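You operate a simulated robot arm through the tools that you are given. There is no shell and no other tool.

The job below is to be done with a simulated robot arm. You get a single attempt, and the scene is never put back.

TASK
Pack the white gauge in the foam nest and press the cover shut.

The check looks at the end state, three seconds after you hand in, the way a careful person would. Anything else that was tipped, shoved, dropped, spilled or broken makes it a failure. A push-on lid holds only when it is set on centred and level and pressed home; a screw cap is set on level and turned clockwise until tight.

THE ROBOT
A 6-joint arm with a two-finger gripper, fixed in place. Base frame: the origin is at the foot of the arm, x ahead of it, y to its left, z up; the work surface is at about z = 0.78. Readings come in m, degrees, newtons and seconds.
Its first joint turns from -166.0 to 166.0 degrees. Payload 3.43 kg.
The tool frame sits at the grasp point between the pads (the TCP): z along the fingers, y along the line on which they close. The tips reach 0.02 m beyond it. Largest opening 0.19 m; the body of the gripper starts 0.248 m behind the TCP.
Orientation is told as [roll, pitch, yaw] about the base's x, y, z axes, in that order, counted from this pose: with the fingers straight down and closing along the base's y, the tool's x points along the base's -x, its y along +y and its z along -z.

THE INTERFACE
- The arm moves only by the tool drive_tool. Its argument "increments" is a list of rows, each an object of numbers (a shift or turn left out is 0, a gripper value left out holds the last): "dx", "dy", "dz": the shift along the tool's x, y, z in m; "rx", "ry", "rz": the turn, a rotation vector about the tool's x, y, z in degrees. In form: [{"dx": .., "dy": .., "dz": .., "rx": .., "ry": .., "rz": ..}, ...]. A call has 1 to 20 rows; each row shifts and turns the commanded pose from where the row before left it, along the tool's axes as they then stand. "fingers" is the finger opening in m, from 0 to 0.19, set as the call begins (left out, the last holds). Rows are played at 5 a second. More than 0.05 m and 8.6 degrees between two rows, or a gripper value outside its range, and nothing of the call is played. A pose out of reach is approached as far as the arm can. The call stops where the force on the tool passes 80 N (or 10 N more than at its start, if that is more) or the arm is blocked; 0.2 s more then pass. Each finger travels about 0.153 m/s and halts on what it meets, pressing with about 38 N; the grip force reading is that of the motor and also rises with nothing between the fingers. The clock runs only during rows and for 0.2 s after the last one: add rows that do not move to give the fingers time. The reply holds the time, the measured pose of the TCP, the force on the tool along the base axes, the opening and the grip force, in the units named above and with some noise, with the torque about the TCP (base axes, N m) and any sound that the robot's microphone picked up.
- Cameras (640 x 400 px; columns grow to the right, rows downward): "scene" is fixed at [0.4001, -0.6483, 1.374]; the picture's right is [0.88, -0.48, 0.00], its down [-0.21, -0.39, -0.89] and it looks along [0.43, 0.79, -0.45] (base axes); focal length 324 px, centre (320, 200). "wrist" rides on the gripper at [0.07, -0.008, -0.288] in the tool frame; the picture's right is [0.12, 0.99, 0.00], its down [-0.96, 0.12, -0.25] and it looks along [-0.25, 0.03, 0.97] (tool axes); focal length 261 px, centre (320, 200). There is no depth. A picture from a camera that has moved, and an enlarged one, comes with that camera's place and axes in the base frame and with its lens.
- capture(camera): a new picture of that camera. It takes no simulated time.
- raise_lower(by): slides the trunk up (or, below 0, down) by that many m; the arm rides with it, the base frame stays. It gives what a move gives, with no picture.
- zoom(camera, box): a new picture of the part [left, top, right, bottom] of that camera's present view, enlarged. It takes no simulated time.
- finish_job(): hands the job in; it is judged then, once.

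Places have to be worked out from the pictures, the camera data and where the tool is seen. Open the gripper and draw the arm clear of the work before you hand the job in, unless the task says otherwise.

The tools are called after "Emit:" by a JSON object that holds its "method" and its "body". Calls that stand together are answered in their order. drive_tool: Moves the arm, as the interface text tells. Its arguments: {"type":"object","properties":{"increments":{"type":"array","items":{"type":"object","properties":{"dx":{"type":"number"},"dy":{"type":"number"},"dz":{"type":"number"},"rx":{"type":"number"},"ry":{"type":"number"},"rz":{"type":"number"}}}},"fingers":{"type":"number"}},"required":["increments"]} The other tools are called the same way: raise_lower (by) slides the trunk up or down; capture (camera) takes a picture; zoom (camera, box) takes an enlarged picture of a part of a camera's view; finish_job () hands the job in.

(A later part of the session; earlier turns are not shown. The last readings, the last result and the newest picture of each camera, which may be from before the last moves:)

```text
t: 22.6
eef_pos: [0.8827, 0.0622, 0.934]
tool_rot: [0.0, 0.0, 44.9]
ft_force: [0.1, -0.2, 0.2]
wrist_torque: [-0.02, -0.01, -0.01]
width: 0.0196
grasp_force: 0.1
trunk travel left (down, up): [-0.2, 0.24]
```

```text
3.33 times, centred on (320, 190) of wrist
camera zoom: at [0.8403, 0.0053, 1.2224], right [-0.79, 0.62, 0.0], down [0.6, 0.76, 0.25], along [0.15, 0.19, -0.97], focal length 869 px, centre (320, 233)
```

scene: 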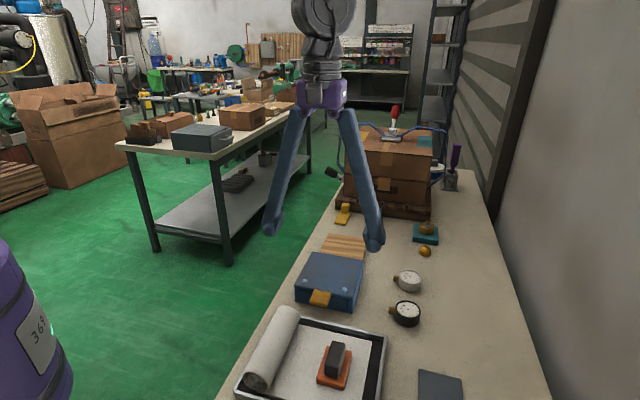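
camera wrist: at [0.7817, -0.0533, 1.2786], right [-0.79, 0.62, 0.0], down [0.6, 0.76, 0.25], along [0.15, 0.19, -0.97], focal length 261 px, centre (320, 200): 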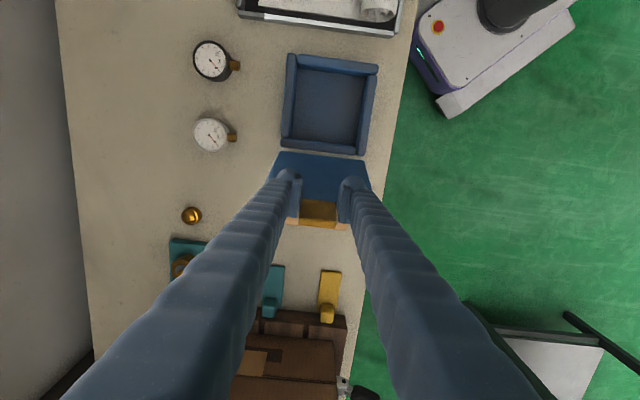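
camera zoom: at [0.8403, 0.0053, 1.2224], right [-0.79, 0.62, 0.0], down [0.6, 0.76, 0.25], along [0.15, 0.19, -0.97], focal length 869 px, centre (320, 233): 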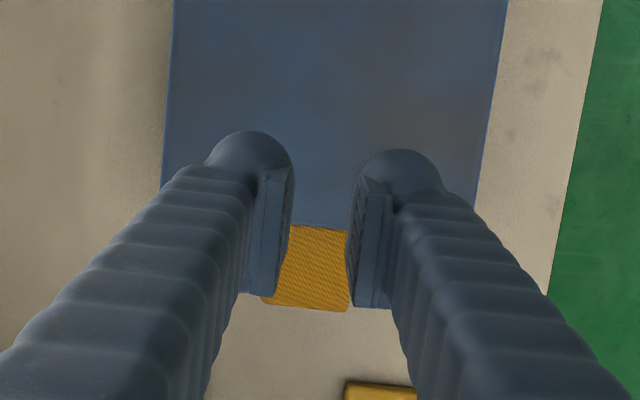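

The tab slipped from the pads and the lid dropped the rest of the way, now lying open; no sound was reported. I'll raise the tool and inspect the case and wood block.

Emit:
{"method": "drive_tool", "body": {"increments": [{"dz": -0.04}, {"dz": -0.04}, {"dz": -0.04}, {"dz": -0.04, "dx": 0.03}, {"dz": -0.04, "dx": 0.03}, {"dx": 0.04}, {"dx": 0.04}, {}], "fingers": 0.12}}

Emit:
{"method": "capture", "body": {"camera": "scene"}}

Emit:
{"method": "capture", "body": {"camera": "wrist"}}

```text
t: 24.4
eef_pos: [0.785, -0.0368, 1.134]
tool_rot: [0.1, 0.1, 45.0]
ft_force: [-0.6, -0.1, -0.7]
wrist_torque: [0.14, 0.05, 0.02]
width: 0.1201
grasp_force: 0.1
trunk travel left (down, up): [-0.2, 0.24]
```

```text
taken
```

scene: 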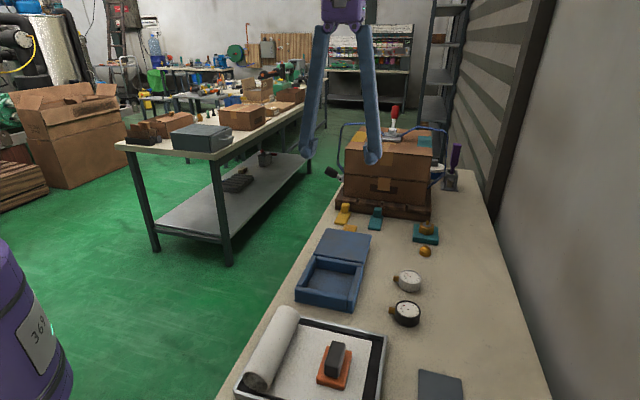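

```text
taken
camera wrist: at [0.7424, -0.0932, 1.4217], right [-0.79, 0.62, 0.0], down [0.6, 0.76, 0.25], along [0.15, 0.2, -0.97], focal length 261 px, centre (320, 200)
```

wrist: 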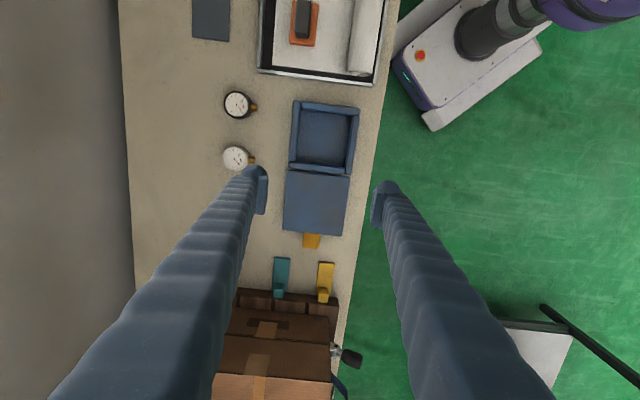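

Emit:
{"method": "zoom", "body": {"camera": "scene", "box": [280, 215, 400, 315]}}

Emit:
{"method": "zoom", "body": {"camera": "wrist", "box": [250, 90, 390, 260]}}

Emit:
{"method": "zoom", "body": {"camera": "scene", "box": [310, 100, 490, 260]}}

```text
4.00 times, centred on (340, 265) of scene
camera zoom: at [0.4001, -0.6483, 1.374], right [0.88, -0.48, 0.0], down [-0.21, -0.39, -0.89], along [0.43, 0.79, -0.45], focal length 1298 px, centre (240, -60)
```

zoom: 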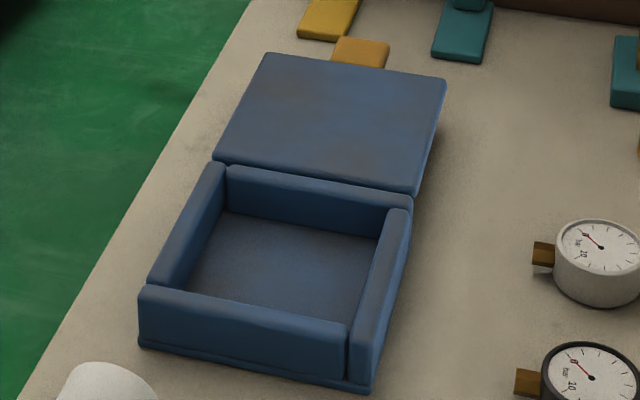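

```text
2.35 times, centred on (320, 175) of wrist
camera zoom: at [0.7424, -0.0932, 1.4217], right [-0.79, 0.62, 0.0], down [0.6, 0.76, 0.25], along [0.15, 0.2, -0.97], focal length 613 px, centre (320, 259)
```

zoom: 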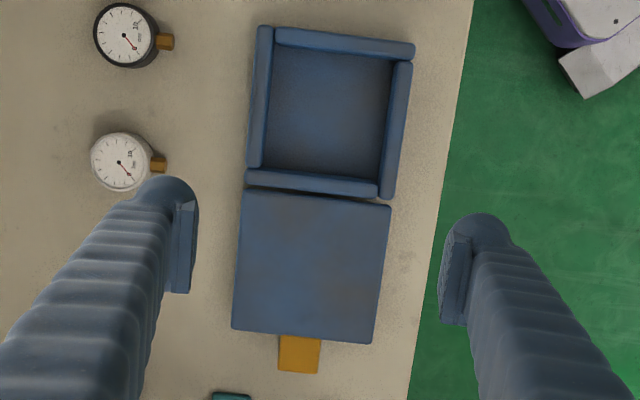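

```text
2.50 times, centred on (400, 180) of scene
camera zoom: at [0.4001, -0.6483, 1.374], right [0.88, -0.48, 0.0], down [-0.21, -0.39, -0.89], along [0.43, 0.79, -0.45], focal length 811 px, centre (120, 250)
```

zoom: 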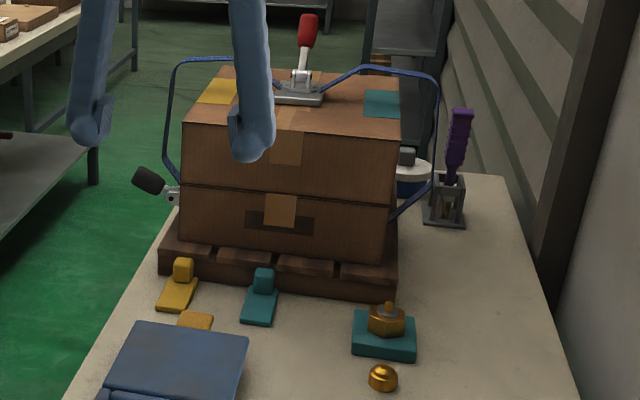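

The lid now rests flat on the wood block behind, and the case and bench look undisturbed. Before packing I'll check the other end of the bench, to be sure no other foam nest is there.

Emit:
{"method": "drive_tool", "body": {"increments": [{"dx": 0.0387, "dy": -0.0055, "dz": -0.0116}, {"dx": 0.0387, "dy": -0.0055, "dz": -0.0116}, {"dx": 0.0387, "dy": -0.0055, "dz": -0.0116}, {"dx": 0.0387, "dy": -0.0055, "dz": -0.0116}, {"dx": 0.0387, "dy": -0.0055, "dz": -0.0116}, {"dx": 0.0387, "dy": -0.0055, "dz": -0.0116}, {"dx": 0.0387, "dy": -0.0055, "dz": -0.0116}, {"dx": 0.0387, "dy": -0.0055, "dz": -0.0116}, {"dx": 0.0387, "dy": -0.0055, "dz": -0.0116}, {"dx": 0.0387, "dy": -0.0055, "dz": -0.0116}, {}], "fingers": 0.19}}

Emit:
{"method": "capture", "body": {"camera": "wrist"}}

Emit:
{"method": "zoom", "body": {"camera": "scene", "box": [280, 215, 440, 335]}}

```text
t: 26.8
eef_pos: [0.5498, -0.3487, 1.2496]
tool_rot: [0.0, 0.0, 45.0]
ft_force: [0.8, 0.8, 0.1]
wrist_torque: [0.07, 0.02, -0.02]
width: 0.19
grasp_force: 0.0
trunk travel left (down, up): [-0.2, 0.24]
```

```text
taken
camera wrist: at [0.5068, -0.4057, 1.5382], right [-0.79, 0.62, 0.0], down [0.6, 0.76, 0.25], along [0.15, 0.19, -0.97], focal length 261 px, centre (320, 200)
```

wrist: 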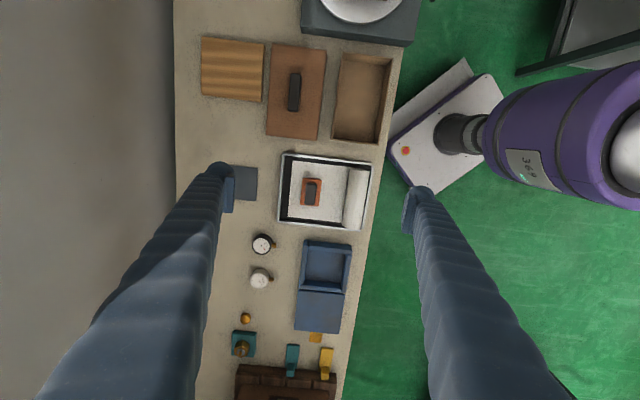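

```text
3.33 times, centred on (360, 275) of scene
camera zoom: at [0.4001, -0.6483, 1.374], right [0.88, -0.48, 0.0], down [-0.21, -0.39, -0.89], along [0.43, 0.79, -0.45], focal length 1081 px, centre (187, -50)
```

zoom: 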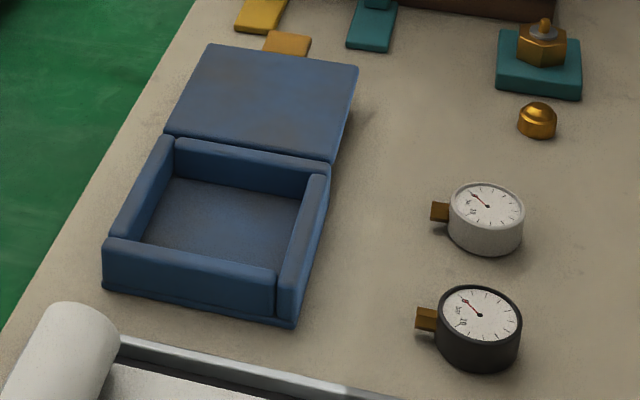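

Emit:
{"method": "zoom", "body": {"camera": "wrist", "box": [180, 0, 420, 230]}}

Emit:
{"method": "zoom", "body": {"camera": "wrist", "box": [270, 220, 370, 345]}}

Emit:
{"method": "zoom", "body": {"camera": "scene", "box": [295, 245, 385, 315]}}

```text
1.74 times, centred on (300, 115) of wrist
camera zoom: at [0.5068, -0.4057, 1.5382], right [-0.79, 0.62, 0.0], down [0.6, 0.76, 0.25], along [0.15, 0.19, -0.97], focal length 453 px, centre (355, 348)
```

zoom: 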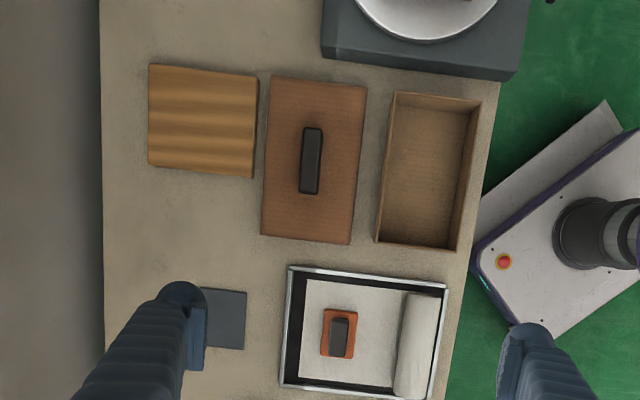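

```text
3.20 times, centred on (320, 282) of wrist
camera zoom: at [0.5068, -0.4057, 1.5382], right [-0.79, 0.62, 0.0], down [0.6, 0.76, 0.25], along [0.15, 0.19, -0.97], focal length 834 px, centre (320, -64)
```

zoom: 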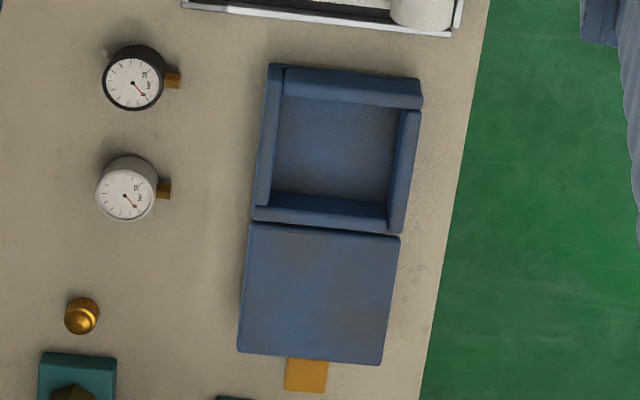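

```text
5.71 times, centred on (340, 280) of scene
camera zoom: at [0.4001, -0.6483, 1.374], right [0.88, -0.48, 0.0], down [-0.21, -0.39, -0.89], along [0.43, 0.79, -0.45], focal length 1854 px, centre (206, -257)
```

zoom: 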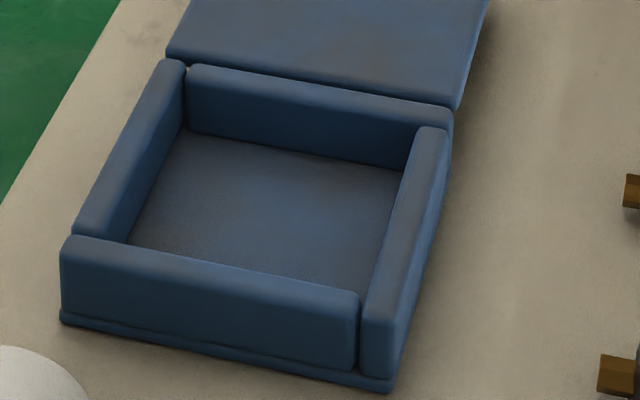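

Besides the blue case there is a brown open box and a brown slab with a handle at the near end. I'll get closer to see whether any of those holds foam.

Emit:
{"method": "drive_tool", "body": {"increments": [{"dx": 0.028, "dz": 0.02}, {"dx": 0.028, "dz": 0.02}, {"dx": 0.028, "dz": 0.02}, {"dx": 0.028, "dz": 0.02}, {"dx": 0.028, "dz": 0.02}, {}]}}

Emit:
{"method": "capture", "body": {"camera": "wrist"}}

```text
t: 28.2
eef_pos: [0.4506, -0.4508, 1.1518]
tool_rot: [0.1, 0.0, 45.0]
ft_force: [0.6, 1.1, 0.1]
wrist_torque: [0.04, 0.01, 0.0]
width: 0.1902
grasp_force: 0.0
trunk travel left (down, up): [-0.2, 0.24]
```

```text
taken
camera wrist: at [0.4072, -0.5063, 1.4391], right [-0.79, 0.62, 0.0], down [0.6, 0.76, 0.25], along [0.15, 0.19, -0.97], focal length 261 px, centre (320, 200)
```

wrist: 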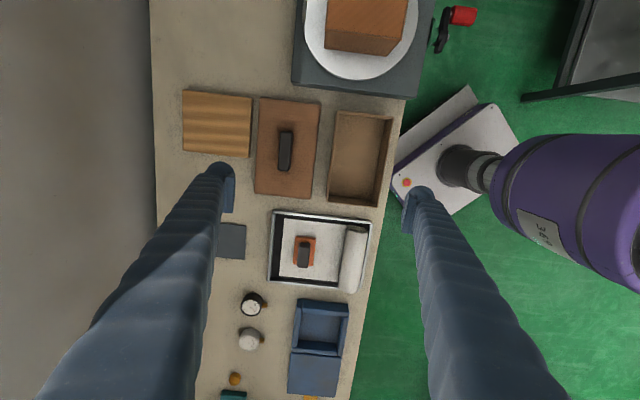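

Emit:
{"method": "zoom", "body": {"camera": "wrist", "box": [170, 75, 410, 225]}}

Emit:
{"method": "zoom", "body": {"camera": "wrist", "box": [220, 200, 380, 300]}}

```text
2.67 times, centred on (290, 150) of wrist
camera zoom: at [0.4072, -0.5063, 1.4391], right [-0.79, 0.62, 0.0], down [0.6, 0.76, 0.25], along [0.15, 0.19, -0.97], focal length 695 px, centre (400, 333)
```

zoom: 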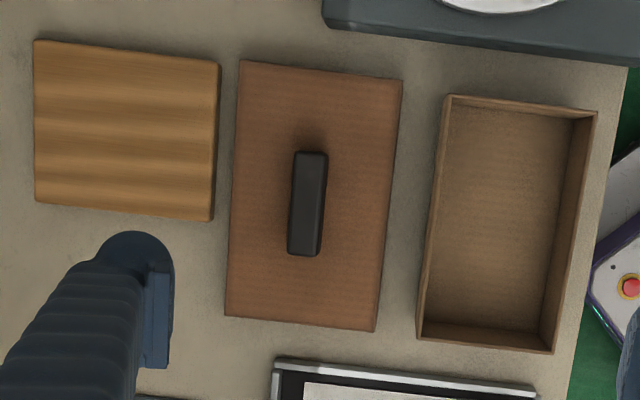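

```text
4.00 times, centred on (300, 250) of wrist
camera zoom: at [0.4072, -0.5063, 1.4391], right [-0.79, 0.62, 0.0], down [0.6, 0.76, 0.25], along [0.15, 0.19, -0.97], focal length 1043 px, centre (400, 0)
```

zoom: 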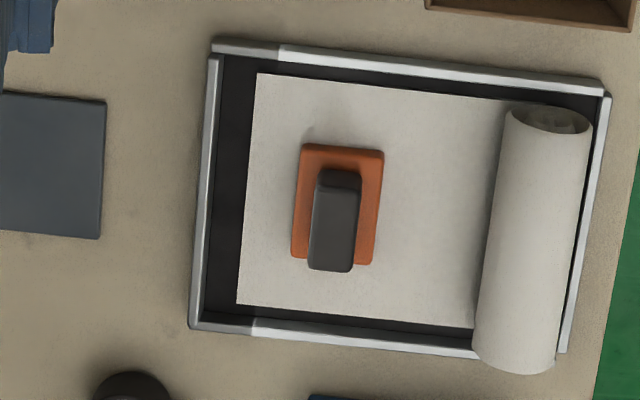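

No foam in the brown box, so the blue case's lined interior is the nest. I'll now check the finger thickness closely, since it matters for the clearance inside the case (inner width about 0.107 m).

Emit:
{"method": "zoom", "body": {"camera": "wrist", "box": [180, 145, 260, 225]}}

Emit:
{"method": "zoom", "body": {"camera": "wrist", "box": [385, 170, 465, 250]}}

Emit:
{"method": "capture", "body": {"camera": "scene"}}

```text
5.00 times, centred on (220, 185) of wrist
camera zoom: at [0.4072, -0.5063, 1.4391], right [-0.79, 0.62, 0.0], down [0.6, 0.76, 0.25], along [0.15, 0.19, -0.97], focal length 1303 px, centre (820, 275)
```

zoom: 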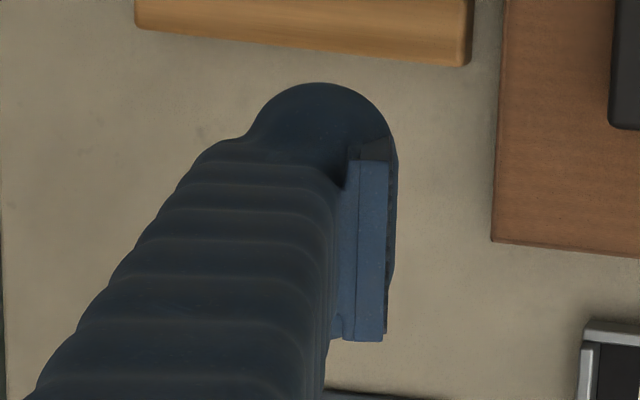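

```text
5.00 times, centred on (425, 210) of wrist
camera zoom: at [0.4072, -0.5063, 1.4391], right [-0.79, 0.62, 0.0], down [0.6, 0.76, 0.25], along [0.15, 0.19, -0.97], focal length 1303 px, centre (-205, 150)
```

zoom: 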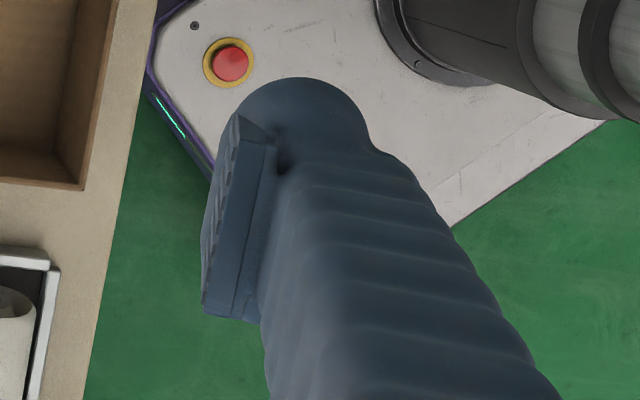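

```text
taken
```

scene: 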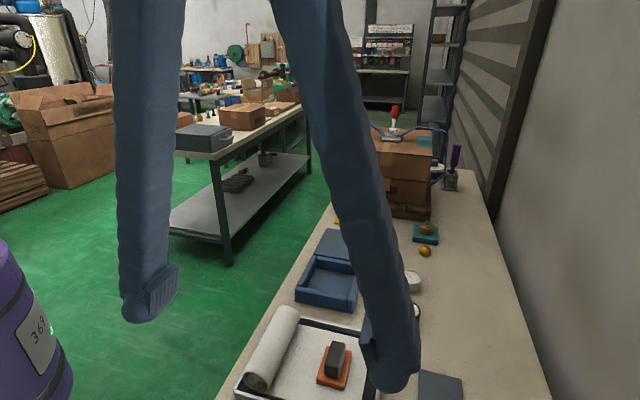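

The tip balls look about 0.03 m thick although the spec says 0.016, so I'll want a straight-down view of the cavity to measure it. I return over the case and turn the tool to yaw -45° (closing line across the gauge's stem direction).

Emit:
{"method": "drive_tool", "body": {"increments": [{"dx": -0.0468, "dy": -0.0011}, {"dx": -0.0468, "dy": -0.0011}, {"dx": -0.0468, "dy": -0.0011}, {"dx": -0.0468, "dy": -0.0011}, {"dx": -0.0468, "dy": -0.0011}, {"dx": -0.0468, "dy": -0.0011}, {"dx": -0.0468, "dy": -0.0011}, {"dx": -0.0468, "dy": -0.0011}, {"dx": -0.0468, "dy": -0.0011}, {"dx": -0.0468, "dy": -0.0011}, {}]}}

Emit:
{"method": "drive_tool", "body": {"increments": [{"rz": 7.5}, {"rz": 7.5}, {"rz": 7.5}, {"rz": 7.5}, {"rz": 7.5}, {"rz": 7.5}, {"rz": 7.5}, {"rz": 7.5}, {"rz": 7.5}, {"rz": 7.5}, {"rz": 7.5}, {"rz": 7.5}, {}]}}

Emit:
{"method": "capture", "body": {"camera": "wrist"}}

```text
t: 30.6
eef_pos: [0.7889, -0.1251, 1.1512]
tool_rot: [0.1, 0.0, 45.1]
ft_force: [-0.4, 0.7, 0.9]
wrist_torque: [-0.09, 0.0, 0.03]
width: 0.19
grasp_force: 0.1
trunk travel left (down, up): [-0.2, 0.24]
```

```text
t: 33.4
eef_pos: [0.789, -0.1258, 1.1509]
tool_rot: [0.0, 0.0, -45.1]
ft_force: [0.3, 0.9, 1.1]
wrist_torque: [0.02, 0.02, 0.01]
width: 0.1901
grasp_force: 0.1
trunk travel left (down, up): [-0.2, 0.24]
```

```text
taken
camera wrist: at [0.7343, -0.0825, 1.4382], right [0.62, 0.79, 0.0], down [0.76, -0.6, 0.25], along [0.19, -0.15, -0.97], focal length 261 px, centre (320, 200)
```

wrist: 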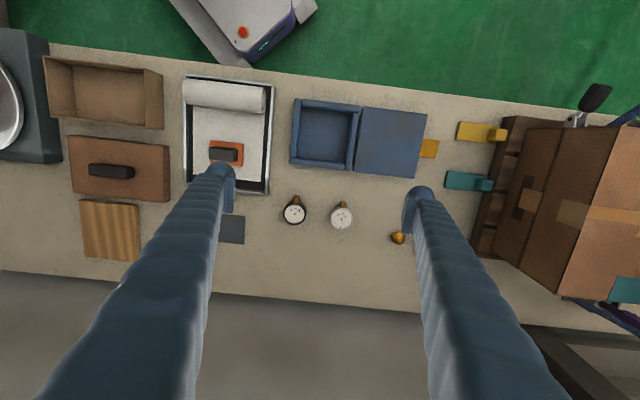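

Emit:
{"method": "zoom", "body": {"camera": "wrist", "box": [280, 85, 440, 190]}}

Emit:
{"method": "zoom", "body": {"camera": "wrist", "box": [270, 180, 420, 250]}}

```text
3.81 times, centred on (360, 138) of wrist
camera zoom: at [0.7343, -0.0825, 1.4382], right [0.62, 0.79, 0.0], down [0.76, -0.6, 0.25], along [0.19, -0.15, -0.97], focal length 993 px, centre (168, 438)
```

zoom: 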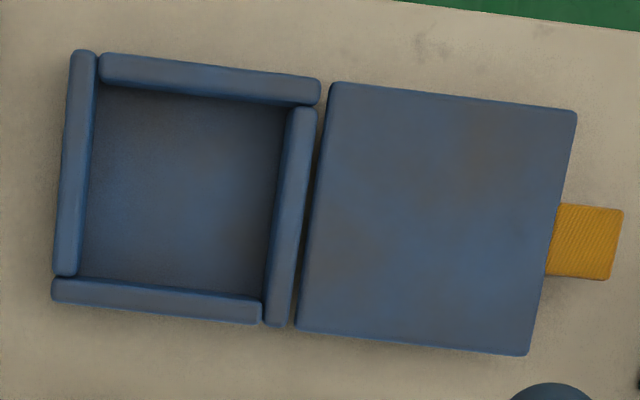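

```text
4.27 times, centred on (345, 215) of wrist
camera zoom: at [0.7343, -0.0825, 1.4382], right [0.62, 0.79, 0.0], down [0.76, -0.6, 0.25], along [0.19, -0.15, -0.97], focal length 1112 px, centre (213, 136)
```

zoom: 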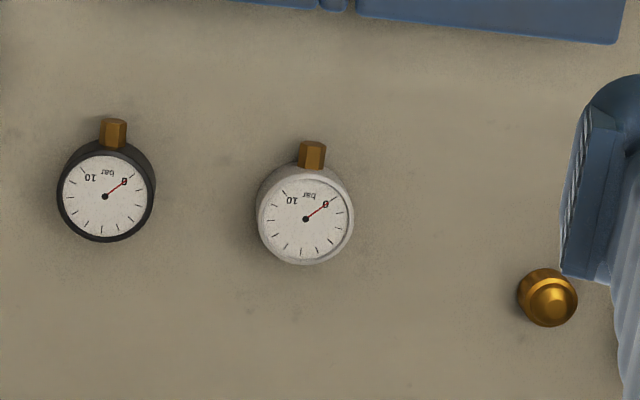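

The cavity measures about 0.112 × 0.111 m centred near (0.742, -0.077), and the white gauge (Ø ≈ 0.058, ~0.028 high) is near (0.93, -0.169) with its stem pointing toward (-0.71, 0.70). I'll move over the gauge at z = 0.95 with fingers at 0.10.

Emit:
{"method": "drive_tool", "body": {"increments": [{"dx": -0.0216, "dy": 0.0112, "dz": 0.0333}, {"dx": -0.0216, "dy": 0.0112, "dz": 0.0333}, {"dx": -0.0216, "dy": 0.0112, "dz": 0.0333}, {"dx": -0.0216, "dy": 0.0112, "dz": 0.0333}, {"dx": -0.0216, "dy": 0.0112, "dz": 0.0333}, {"dx": -0.0216, "dy": 0.0112, "dz": 0.0333}, {}, {}], "fingers": 0.1}}

Emit:
{"method": "capture", "body": {"camera": "wrist"}}

Emit:
{"method": "zoom", "body": {"camera": "scene", "box": [330, 200, 490, 340]}}

```text
t: 35.2
eef_pos: [0.9273, -0.1697, 0.951]
tool_rot: [0.0, 0.0, -45.0]
ft_force: [0.5, 0.6, 0.5]
wrist_torque: [-0.02, -0.01, 0.01]
width: 0.0998
grasp_force: 0.0
trunk travel left (down, up): [-0.2, 0.24]
```

```text
taken
camera wrist: at [0.873, -0.127, 1.2382], right [0.62, 0.79, 0.0], down [0.76, -0.6, 0.25], along [0.19, -0.15, -0.97], focal length 261 px, centre (320, 200)
```

wrist: 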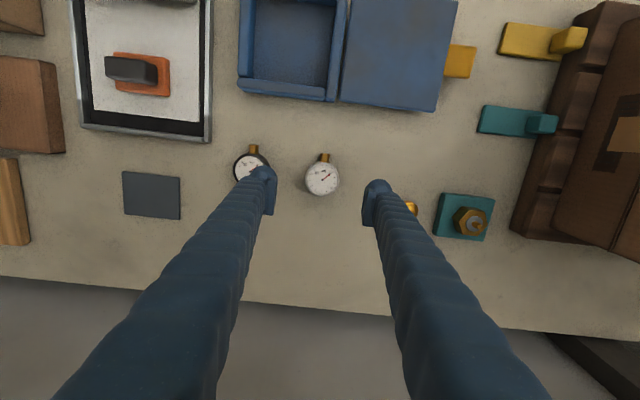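

```text
2.86 times, centred on (410, 270) of scene
camera zoom: at [0.4001, -0.6483, 1.374], right [0.88, -0.48, 0.0], down [-0.21, -0.39, -0.89], along [0.43, 0.79, -0.45], focal length 927 px, centre (63, 0)
```

zoom: 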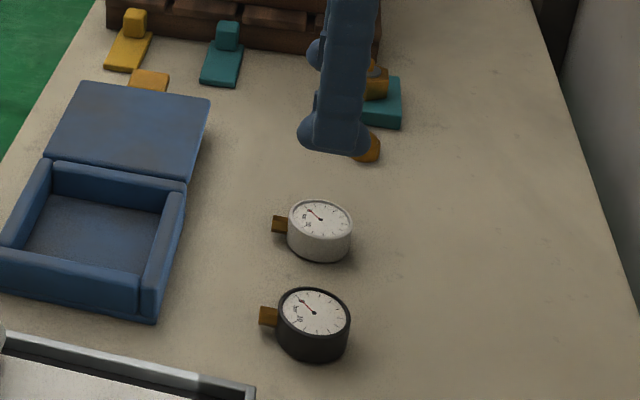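

Emit:
{"method": "zoom", "body": {"camera": "wrist", "box": [230, 140, 410, 230]}}

```text
3.56 times, centred on (320, 185) of wrist
camera zoom: at [0.873, -0.127, 1.2382], right [0.62, 0.79, 0.0], down [0.76, -0.6, 0.25], along [0.19, -0.15, -0.97], focal length 927 px, centre (320, 253)
```

zoom: 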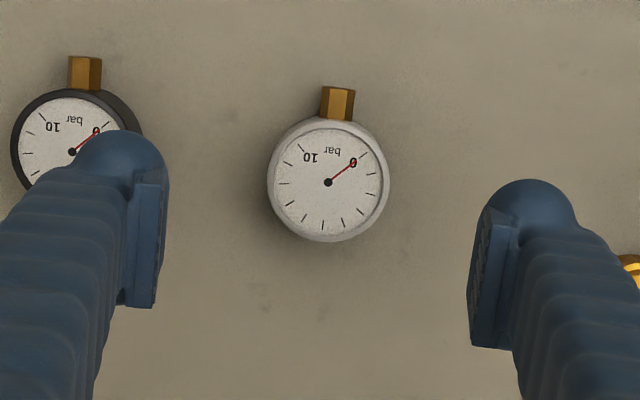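

The gauge centre is offset from the point under the TCP by about dx −6 mm, dy +4.5 mm (tool axes). I correct that and descend to z ≈ 0.86 for a check before the final approach.

Emit:
{"method": "drive_tool", "body": {"increments": [{"dx": -0.0029, "dy": 0.0022, "dz": 0.03}, {"dx": -0.0029, "dy": 0.0023, "dz": 0.03}, {"dz": 0.031}, {}, {}]}}

Emit:
{"method": "zoom", "body": {"camera": "wrist", "box": [230, 130, 410, 240]}}

Emit:
{"method": "zoom", "body": {"camera": "scene", "box": [360, 220, 460, 330]}}

```text
t: 36.4
eef_pos: [0.9353, -0.1699, 0.8599]
tool_rot: [0.0, 0.0, -45.0]
ft_force: [0.4, 0.1, 0.5]
wrist_torque: [0.0, -0.01, 0.01]
width: 0.0998
grasp_force: 0.0
trunk travel left (down, up): [-0.2, 0.24]
```

```text
3.56 times, centred on (320, 185) of wrist
camera zoom: at [0.8805, -0.1266, 1.1478], right [0.62, 0.79, 0.0], down [0.76, -0.6, 0.25], along [0.19, -0.15, -0.97], focal length 927 px, centre (320, 253)
```

zoom: 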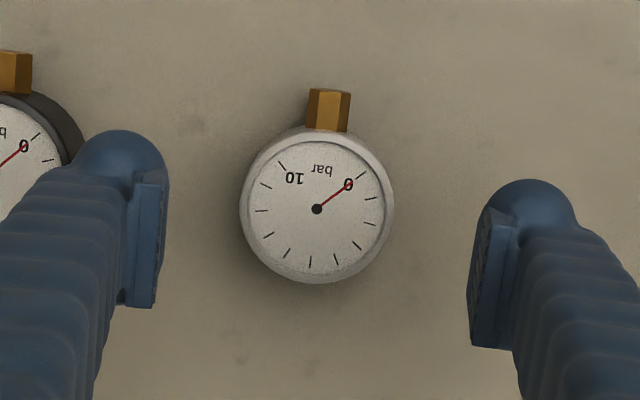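

```text
3.64 times, centred on (410, 275) of scene
camera zoom: at [0.4001, -0.6483, 1.374], right [0.88, -0.48, 0.0], down [-0.21, -0.39, -0.89], along [0.43, 0.79, -0.45], focal length 1180 px, centre (-7, -73)
```

zoom: 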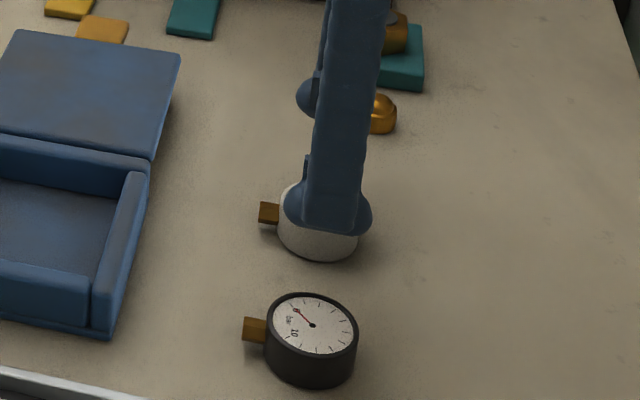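

The gauge is centred under the fingers within a millimetre. I narrow to 0.08 for clearance to the black gauge and descend to z ≈ 0.81.

Emit:
{"method": "drive_tool", "body": {"increments": [{}, {"dz": 0.015}, {"dz": 0.015}, {"dz": 0.012}, {"dz": 0.008}, {}], "fingers": 0.08}}

Emit:
{"method": "zoom", "body": {"camera": "scene", "box": [360, 220, 460, 330]}}

Emit:
{"method": "zoom", "body": {"camera": "wrist", "box": [230, 130, 410, 240]}}

```text
t: 37.8
eef_pos: [0.935, -0.1702, 0.8096]
tool_rot: [0.0, -0.1, -45.0]
ft_force: [-0.5, -0.2, -0.9]
wrist_torque: [0.02, 0.01, 0.0]
width: 0.08
grasp_force: 0.0
trunk travel left (down, up): [-0.2, 0.24]
```

```text
3.64 times, centred on (410, 275) of scene
camera zoom: at [0.4001, -0.6483, 1.374], right [0.88, -0.48, 0.0], down [-0.21, -0.39, -0.89], along [0.43, 0.79, -0.45], focal length 1180 px, centre (-7, -73)
```

zoom: 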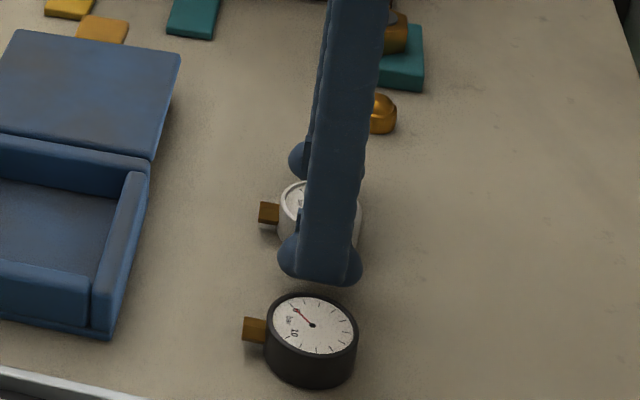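

```text
3.56 times, centred on (320, 185) of wrist
camera zoom: at [0.8806, -0.1277, 1.097], right [0.62, 0.79, 0.0], down [0.76, -0.6, 0.25], along [0.19, -0.15, -0.97], focal length 927 px, centre (320, 253)
```

zoom: 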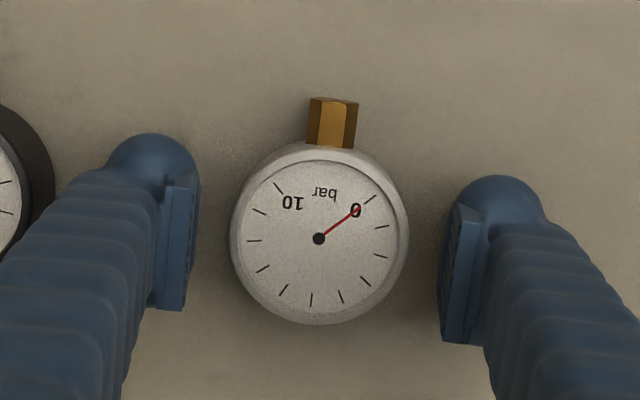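

Well centred. Close the fingers on the gauge body.

Emit:
{"method": "drive_tool", "body": {"increments": [{}, {}, {}], "fingers": 0.045}}

Emit:
{"method": "zoom", "body": {"camera": "wrist", "box": [230, 130, 410, 240]}}

```text
t: 38.6
eef_pos: [0.936, -0.1707, 0.8099]
tool_rot: [0.0, 0.0, -45.0]
ft_force: [-1.5, 0.5, 1.3]
wrist_torque: [-0.01, 0.02, -0.01]
width: 0.0559
grasp_force: 37.9
trunk travel left (down, up): [-0.2, 0.24]
```

```text
3.56 times, centred on (320, 185) of wrist
camera zoom: at [0.8807, -0.1277, 1.0971], right [0.62, 0.79, 0.0], down [0.76, -0.6, 0.25], along [0.19, -0.15, -0.97], focal length 927 px, centre (320, 253)
```

zoom: 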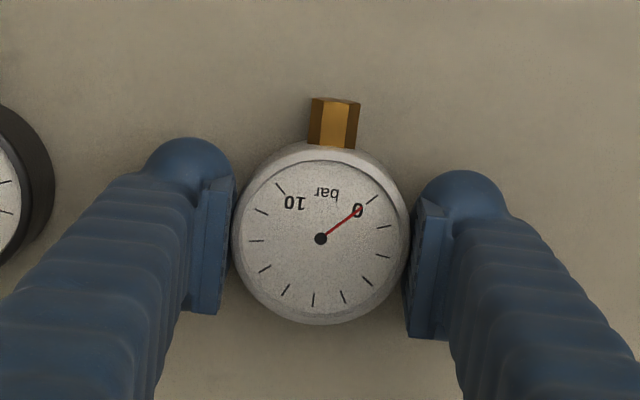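

Gripped at 0.0559 with 38 N. Lift straight up 0.12 m and check that it is held level.

Emit:
{"method": "drive_tool", "body": {"increments": [{"dz": -0.01}, {"dz": -0.02}, {"dz": -0.03}, {"dz": -0.03}, {"dz": -0.03}, {}]}}

Emit:
{"method": "zoom", "body": {"camera": "wrist", "box": [230, 130, 410, 240]}}

Emit:
{"method": "zoom", "body": {"camera": "scene", "box": [340, 180, 460, 330]}}

```text
t: 40.0
eef_pos: [0.935, -0.1693, 0.9297]
tool_rot: [-0.2, 0.0, -44.9]
ft_force: [0.7, -0.2, -0.4]
wrist_torque: [-0.01, -0.02, -0.06]
width: 0.0448
grasp_force: 0.0
trunk travel left (down, up): [-0.2, 0.24]
```

```text
3.56 times, centred on (320, 185) of wrist
camera zoom: at [0.8804, -0.1268, 1.2174], right [0.62, 0.79, 0.0], down [0.76, -0.6, 0.25], along [0.19, -0.15, -0.97], focal length 927 px, centre (320, 253)
```

zoom: 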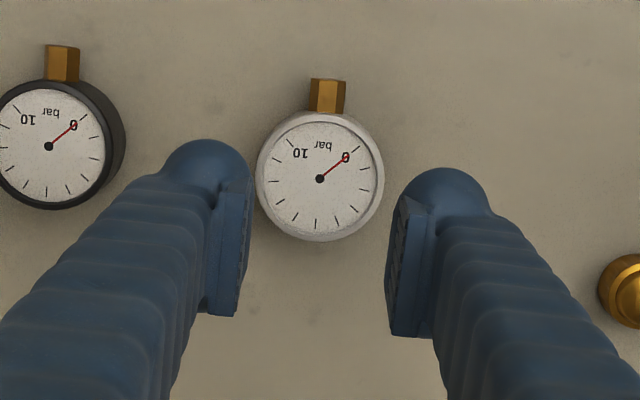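

```text
2.67 times, centred on (400, 255) of scene
camera zoom: at [0.4001, -0.6483, 1.374], right [0.88, -0.48, 0.0], down [-0.21, -0.39, -0.89], along [0.43, 0.79, -0.45], focal length 865 px, centre (107, 53)
```

zoom: 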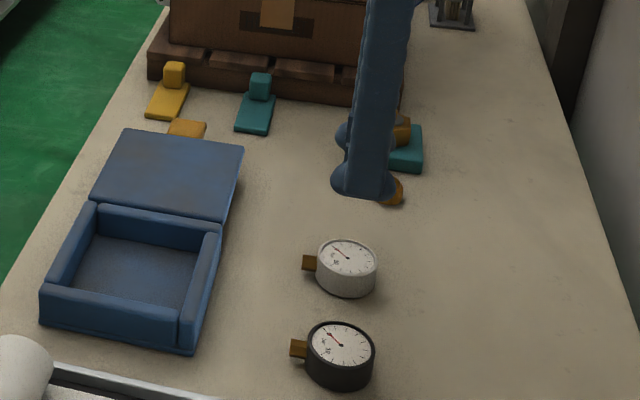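

The fingers slid off and the gauge stayed standing in its place — my grip was too high on its bezel (TCP was level with its top). I'll re-open, go deeper (tips ~3 mm above the bench) and grip around mid-height.

Emit:
{"method": "drive_tool", "body": {"increments": [{}, {"dz": 0.03}, {"dz": 0.03}, {"dz": 0.03}, {"dz": 0.02}, {"dz": 0.012}, {"dz": 0.005}, {}], "fingers": 0.08}}

Emit:
{"method": "zoom", "body": {"camera": "wrist", "box": [230, 130, 410, 240]}}

Emit:
{"method": "zoom", "body": {"camera": "scene", "box": [370, 240, 450, 320]}}

```text
t: 41.8
eef_pos: [0.9351, -0.1714, 0.8024]
tool_rot: [0.1, 0.0, -45.0]
ft_force: [0.4, 0.0, 0.2]
wrist_torque: [-0.01, -0.05, -0.01]
width: 0.0801
grasp_force: 0.0
trunk travel left (down, up): [-0.2, 0.24]
```

```text
3.56 times, centred on (320, 185) of wrist
camera zoom: at [0.8803, -0.1277, 1.0902], right [0.62, 0.79, 0.0], down [0.76, -0.6, 0.25], along [0.19, -0.15, -0.97], focal length 927 px, centre (320, 253)
```

zoom: 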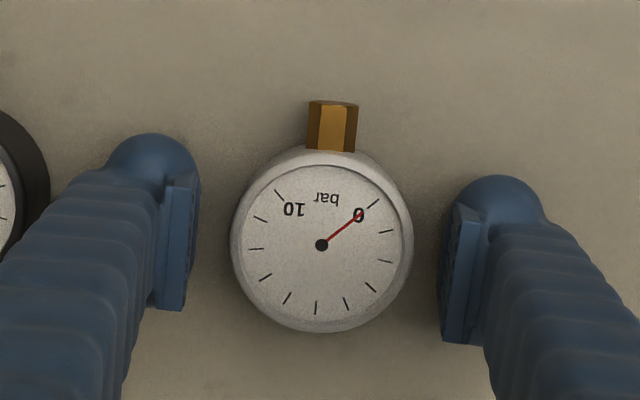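

```text
5.00 times, centred on (410, 280) of scene
camera zoom: at [0.4001, -0.6483, 1.374], right [0.88, -0.48, 0.0], down [-0.21, -0.39, -0.89], along [0.43, 0.79, -0.45], focal length 1622 px, centre (-130, -200)
```

zoom: 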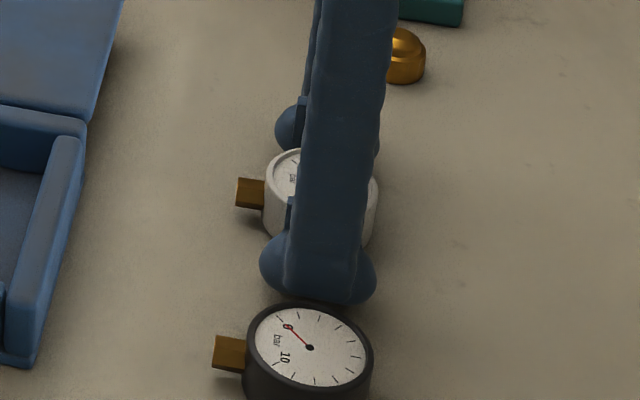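

Centred and at z = 0.802 with no contact. Close and hold a bit longer before lifting slowly.

Emit:
{"method": "drive_tool", "body": {"increments": [{}, {}, {}, {}, {}], "fingers": 0.03}}

Emit:
{"method": "drive_tool", "body": {"increments": [{"dz": -0.004}, {"dz": -0.004}, {"dz": -0.004}, {"dz": -0.004}, {}]}}

Emit:
{"method": "zoom", "body": {"camera": "wrist", "box": [230, 130, 410, 240]}}

Emit:
{"method": "zoom", "body": {"camera": "scene", "box": [370, 240, 450, 320]}}

```text
t: 43.0
eef_pos: [0.9332, -0.1706, 0.8022]
tool_rot: [0.1, 0.0, -45.1]
ft_force: [0.7, 0.9, 0.6]
wrist_torque: [0.02, -0.06, -0.02]
width: 0.0564
grasp_force: 38.2
trunk travel left (down, up): [-0.2, 0.24]
```

```text
t: 44.2
eef_pos: [0.9354, -0.1706, 0.8188]
tool_rot: [0.0, 0.0, -45.0]
ft_force: [-0.7, -0.4, -1.4]
wrist_torque: [0.01, -0.02, 0.0]
width: 0.0565
grasp_force: 37.9
trunk travel left (down, up): [-0.2, 0.24]
```

```text
3.56 times, centred on (320, 185) of wrist
camera zoom: at [0.8804, -0.1277, 1.1065], right [0.62, 0.79, 0.0], down [0.76, -0.6, 0.25], along [0.19, -0.15, -0.97], focal length 927 px, centre (320, 253)
```

zoom: 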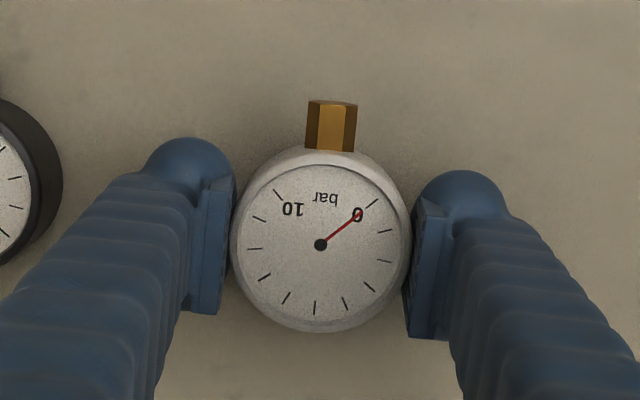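

```text
5.00 times, centred on (410, 280) of scene
camera zoom: at [0.4001, -0.6483, 1.374], right [0.88, -0.48, 0.0], down [-0.21, -0.39, -0.89], along [0.43, 0.79, -0.45], focal length 1622 px, centre (-130, -200)
```

zoom: 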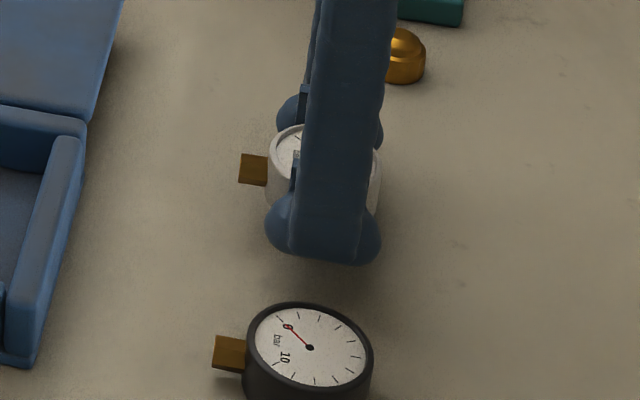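

The gauge is now coming up with the fingers, level. I continue lifting gently to z ≈ 0.93.

Emit:
{"method": "drive_tool", "body": {"increments": [{"dz": -0.01}, {"dz": -0.015}, {"dz": -0.015}, {"dz": -0.015}, {"dz": -0.015}, {"dz": -0.015}, {"dz": -0.015}, {"dz": -0.01}, {}]}}

Emit:
{"method": "zoom", "body": {"camera": "wrist", "box": [230, 130, 410, 240]}}

Emit:
{"method": "zoom", "body": {"camera": "scene", "box": [350, 200, 450, 320]}}

```text
t: 46.2
eef_pos: [0.9349, -0.1726, 0.9284]
tool_rot: [0.0, 0.0, -45.0]
ft_force: [0.5, 0.1, -0.1]
wrist_torque: [0.0, 0.02, -0.01]
width: 0.0566
grasp_force: 38.0
trunk travel left (down, up): [-0.2, 0.24]
```

```text
3.56 times, centred on (320, 185) of wrist
camera zoom: at [0.8805, -0.128, 1.2166], right [0.62, 0.79, 0.0], down [0.76, -0.6, 0.25], along [0.19, -0.15, -0.97], focal length 927 px, centre (320, 253)
```

zoom: 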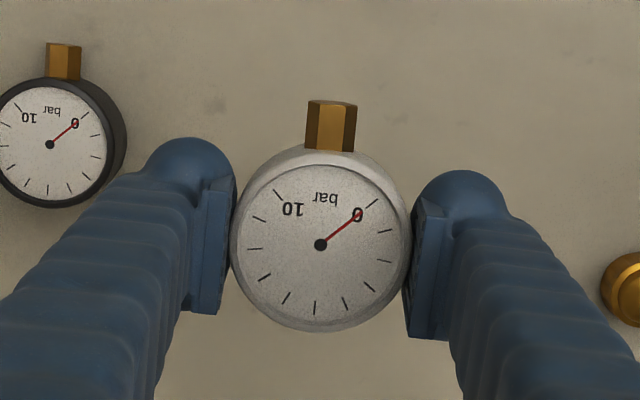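

```text
3.33 times, centred on (400, 260) of scene
camera zoom: at [0.4001, -0.6483, 1.374], right [0.88, -0.48, 0.0], down [-0.21, -0.39, -0.89], along [0.43, 0.79, -0.45], focal length 1081 px, centre (53, 0)
```

zoom: 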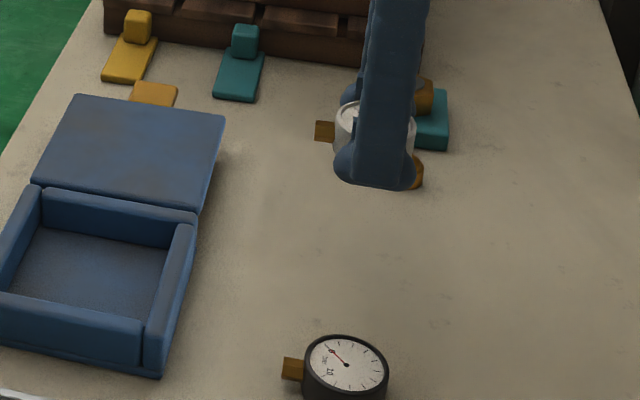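

The gauge is held firmly and centred in the grip. I carry it over the case at z ≈ 0.95, then turn to yaw 0° so the fingers will enter along the cavity's diagonal, where there is most room.

Emit:
{"method": "drive_tool", "body": {"increments": [{"dx": 0.0169, "dy": -0.0058, "dz": -0.0017}, {"dx": 0.0169, "dy": -0.0058, "dz": -0.0017}, {"dx": 0.0169, "dy": -0.0058, "dz": -0.0017}, {"dx": 0.0169, "dy": -0.0058, "dz": -0.0017}, {"dx": 0.0169, "dy": -0.0058, "dz": -0.0017}, {"dx": 0.0169, "dy": -0.0058, "dz": -0.0017}, {"dx": 0.0169, "dy": -0.0058, "dz": -0.0017}, {"dx": 0.0169, "dy": -0.0058, "dz": -0.0017}, {"dx": 0.0169, "dy": -0.0058, "dz": -0.0017}, {"dx": 0.0169, "dy": -0.0058, "dz": -0.0017}, {"dx": 0.0169, "dy": -0.0058, "dz": -0.0017}, {"dx": 0.0169, "dy": -0.0058, "dz": -0.0017}, {}]}}

Emit:
{"method": "drive_tool", "body": {"increments": [{"rz": -5}, {"rz": -5}, {"rz": -5}, {"rz": -5}, {"rz": -5}, {"rz": -5}, {"rz": -5}, {"rz": -5}, {"rz": -5}, {}]}}

Emit:
{"method": "capture", "body": {"camera": "wrist"}}

Emit:
{"method": "zoom", "body": {"camera": "scene", "box": [270, 160, 430, 320]}}

```text
t: 49.0
eef_pos: [0.742, -0.0753, 0.9486]
tool_rot: [-0.1, 0.1, -45.0]
ft_force: [-0.6, 0.6, -1.6]
wrist_torque: [-0.07, -0.01, 0.0]
width: 0.0564
grasp_force: 38.0
trunk travel left (down, up): [-0.2, 0.24]
```

```text
t: 51.2
eef_pos: [0.7424, -0.0763, 0.9487]
tool_rot: [0.0, 0.1, 0.0]
ft_force: [0.7, -0.6, -0.9]
wrist_torque: [-0.03, 0.02, 0.05]
width: 0.0562
grasp_force: 37.9
trunk travel left (down, up): [-0.2, 0.24]
```

```text
taken
camera wrist: at [0.6732, -0.0855, 1.2368], right [-0.12, 0.99, 0.0], down [0.96, 0.12, 0.25], along [0.24, 0.03, -0.97], focal length 261 px, centre (320, 200)
```

wrist: 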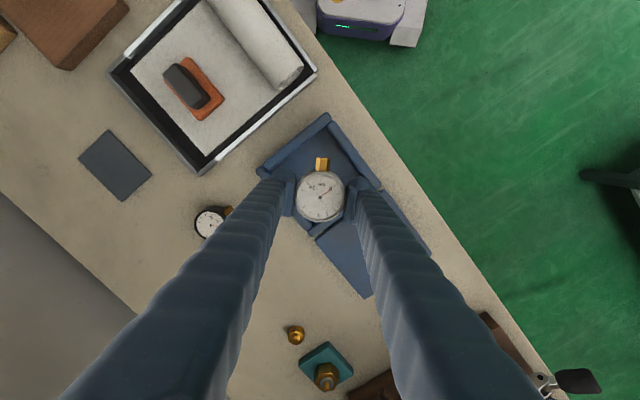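

```text
2.50 times, centred on (350, 240) of scene
camera zoom: at [0.4001, -0.6483, 1.374], right [0.88, -0.48, 0.0], down [-0.21, -0.39, -0.89], along [0.43, 0.79, -0.45], focal length 811 px, centre (245, 100)
```

zoom: 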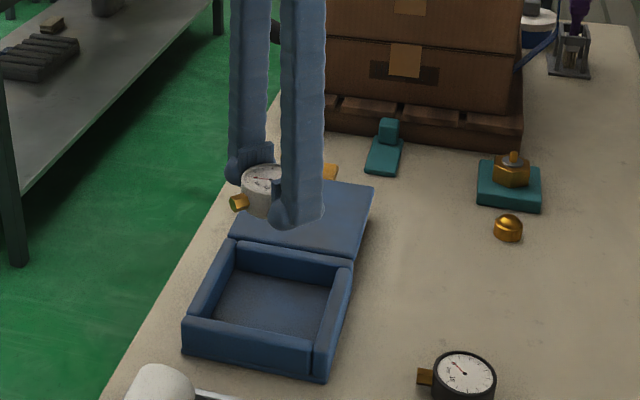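

Emit:
{"method": "zoom", "body": {"camera": "wrist", "box": [230, 100, 410, 250]}}

```text
2.67 times, centred on (320, 175) of wrist
camera zoom: at [0.6732, -0.0855, 1.2368], right [-0.12, 0.99, 0.0], down [0.96, 0.12, 0.25], along [0.24, 0.03, -0.97], focal length 695 px, centre (320, 267)
```

zoom: 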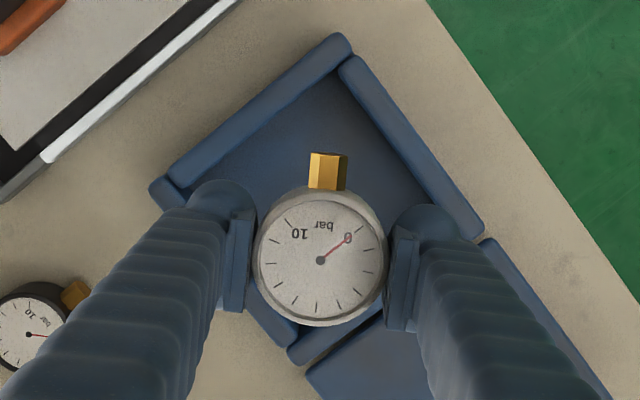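

The case's diagonals cross about 3 mm to the left of the TCP's plumb line. I correct that and descend to z ≈ 0.862 (gauge bottom still ~2 cm above the walls).

Emit:
{"method": "drive_tool", "body": {"increments": [{"dy": -0.003, "dx": -0.0005}, {"dz": 0.02}, {"dz": 0.02}, {"dz": 0.02}, {"dz": 0.02}, {"dz": 0.007}, {}]}}

Emit:
{"method": "zoom", "body": {"camera": "wrist", "box": [230, 100, 410, 250]}}

Emit:
{"method": "zoom", "body": {"camera": "scene", "box": [280, 215, 390, 320]}}

```text
t: 52.8
eef_pos: [0.7422, -0.0798, 0.8616]
tool_rot: [0.0, 0.0, 0.1]
ft_force: [-1.1, 0.1, -0.8]
wrist_torque: [0.01, -0.02, -0.04]
width: 0.0561
grasp_force: 37.7
trunk travel left (down, up): [-0.2, 0.24]
```

```text
2.67 times, centred on (320, 175) of wrist
camera zoom: at [0.6735, -0.0884, 1.1494], right [-0.12, 0.99, 0.0], down [0.96, 0.12, 0.25], along [0.24, 0.03, -0.97], focal length 695 px, centre (320, 267)
```

zoom: 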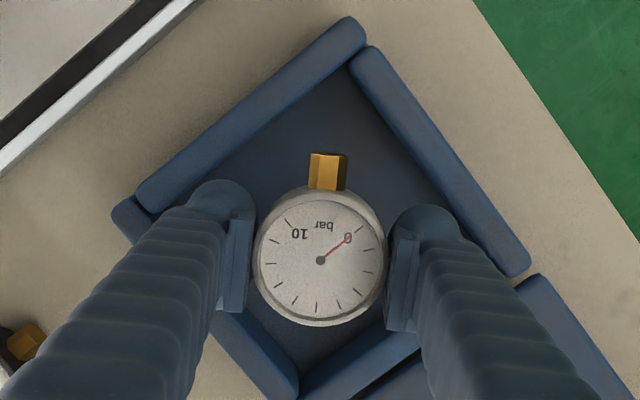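

```text
3.81 times, centred on (335, 268) of scene
camera zoom: at [0.4001, -0.6483, 1.374], right [0.88, -0.48, 0.0], down [-0.21, -0.39, -0.89], along [0.43, 0.79, -0.45], focal length 1236 px, centre (263, -57)
```

zoom: 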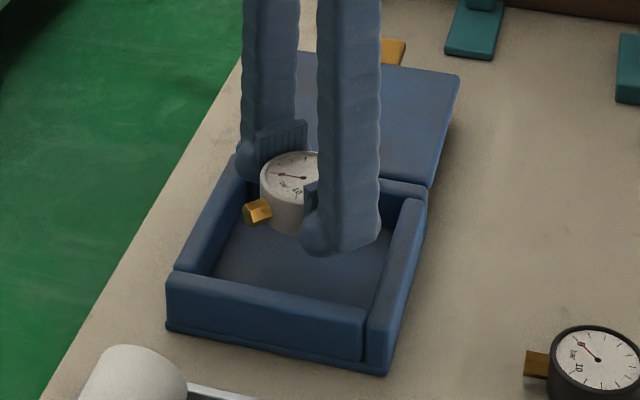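

Well centred over the cavity (diagonals cross within a millimetre of the plumb line). I lower slowly into the cavity to z ≈ 0.828 and check the forces.

Emit:
{"method": "drive_tool", "body": {"increments": [{"dz": 0.01}, {"dz": 0.01}, {"dz": 0.008}, {"dz": 0.006}, {}]}}

Emit:
{"method": "zoom", "body": {"camera": "scene", "box": [290, 225, 380, 310]}}

Emit:
{"method": "zoom", "body": {"camera": "wrist", "box": [230, 100, 410, 250]}}

```text
t: 54.0
eef_pos: [0.7432, -0.0791, 0.828]
tool_rot: [0.1, 0.2, 0.0]
ft_force: [0.0, -0.4, -1.4]
wrist_torque: [0.0, 0.01, 0.01]
width: 0.0564
grasp_force: 37.9
trunk travel left (down, up): [-0.2, 0.24]
```

```text
4.71 times, centred on (335, 268) of scene
camera zoom: at [0.4001, -0.6483, 1.374], right [0.88, -0.48, 0.0], down [-0.21, -0.39, -0.89], along [0.43, 0.79, -0.45], focal length 1526 px, centre (249, -118)
```

zoom: 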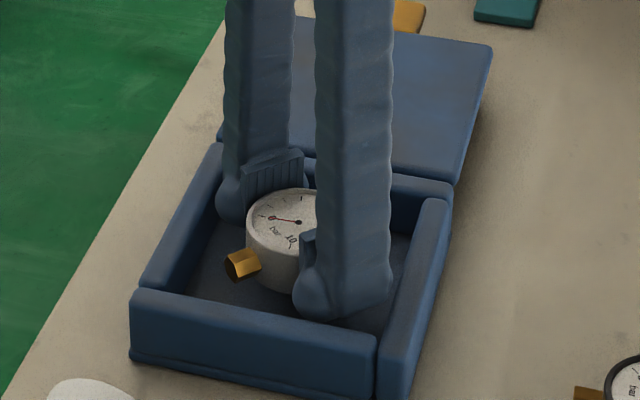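

```text
2.67 times, centred on (320, 175) of wrist
camera zoom: at [0.6735, -0.0885, 1.1159], right [-0.12, 0.99, 0.0], down [0.96, 0.12, 0.25], along [0.24, 0.03, -0.97], focal length 695 px, centre (320, 267)
```

zoom: 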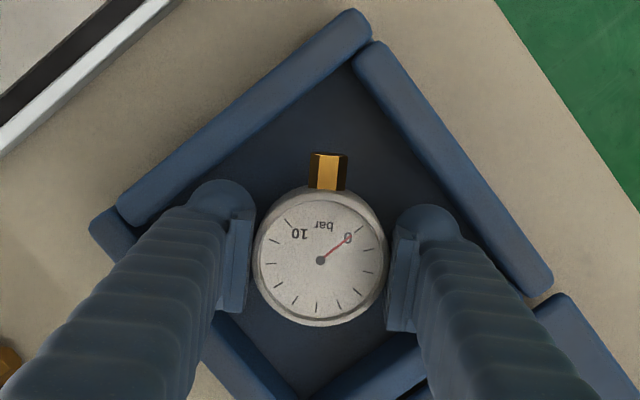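

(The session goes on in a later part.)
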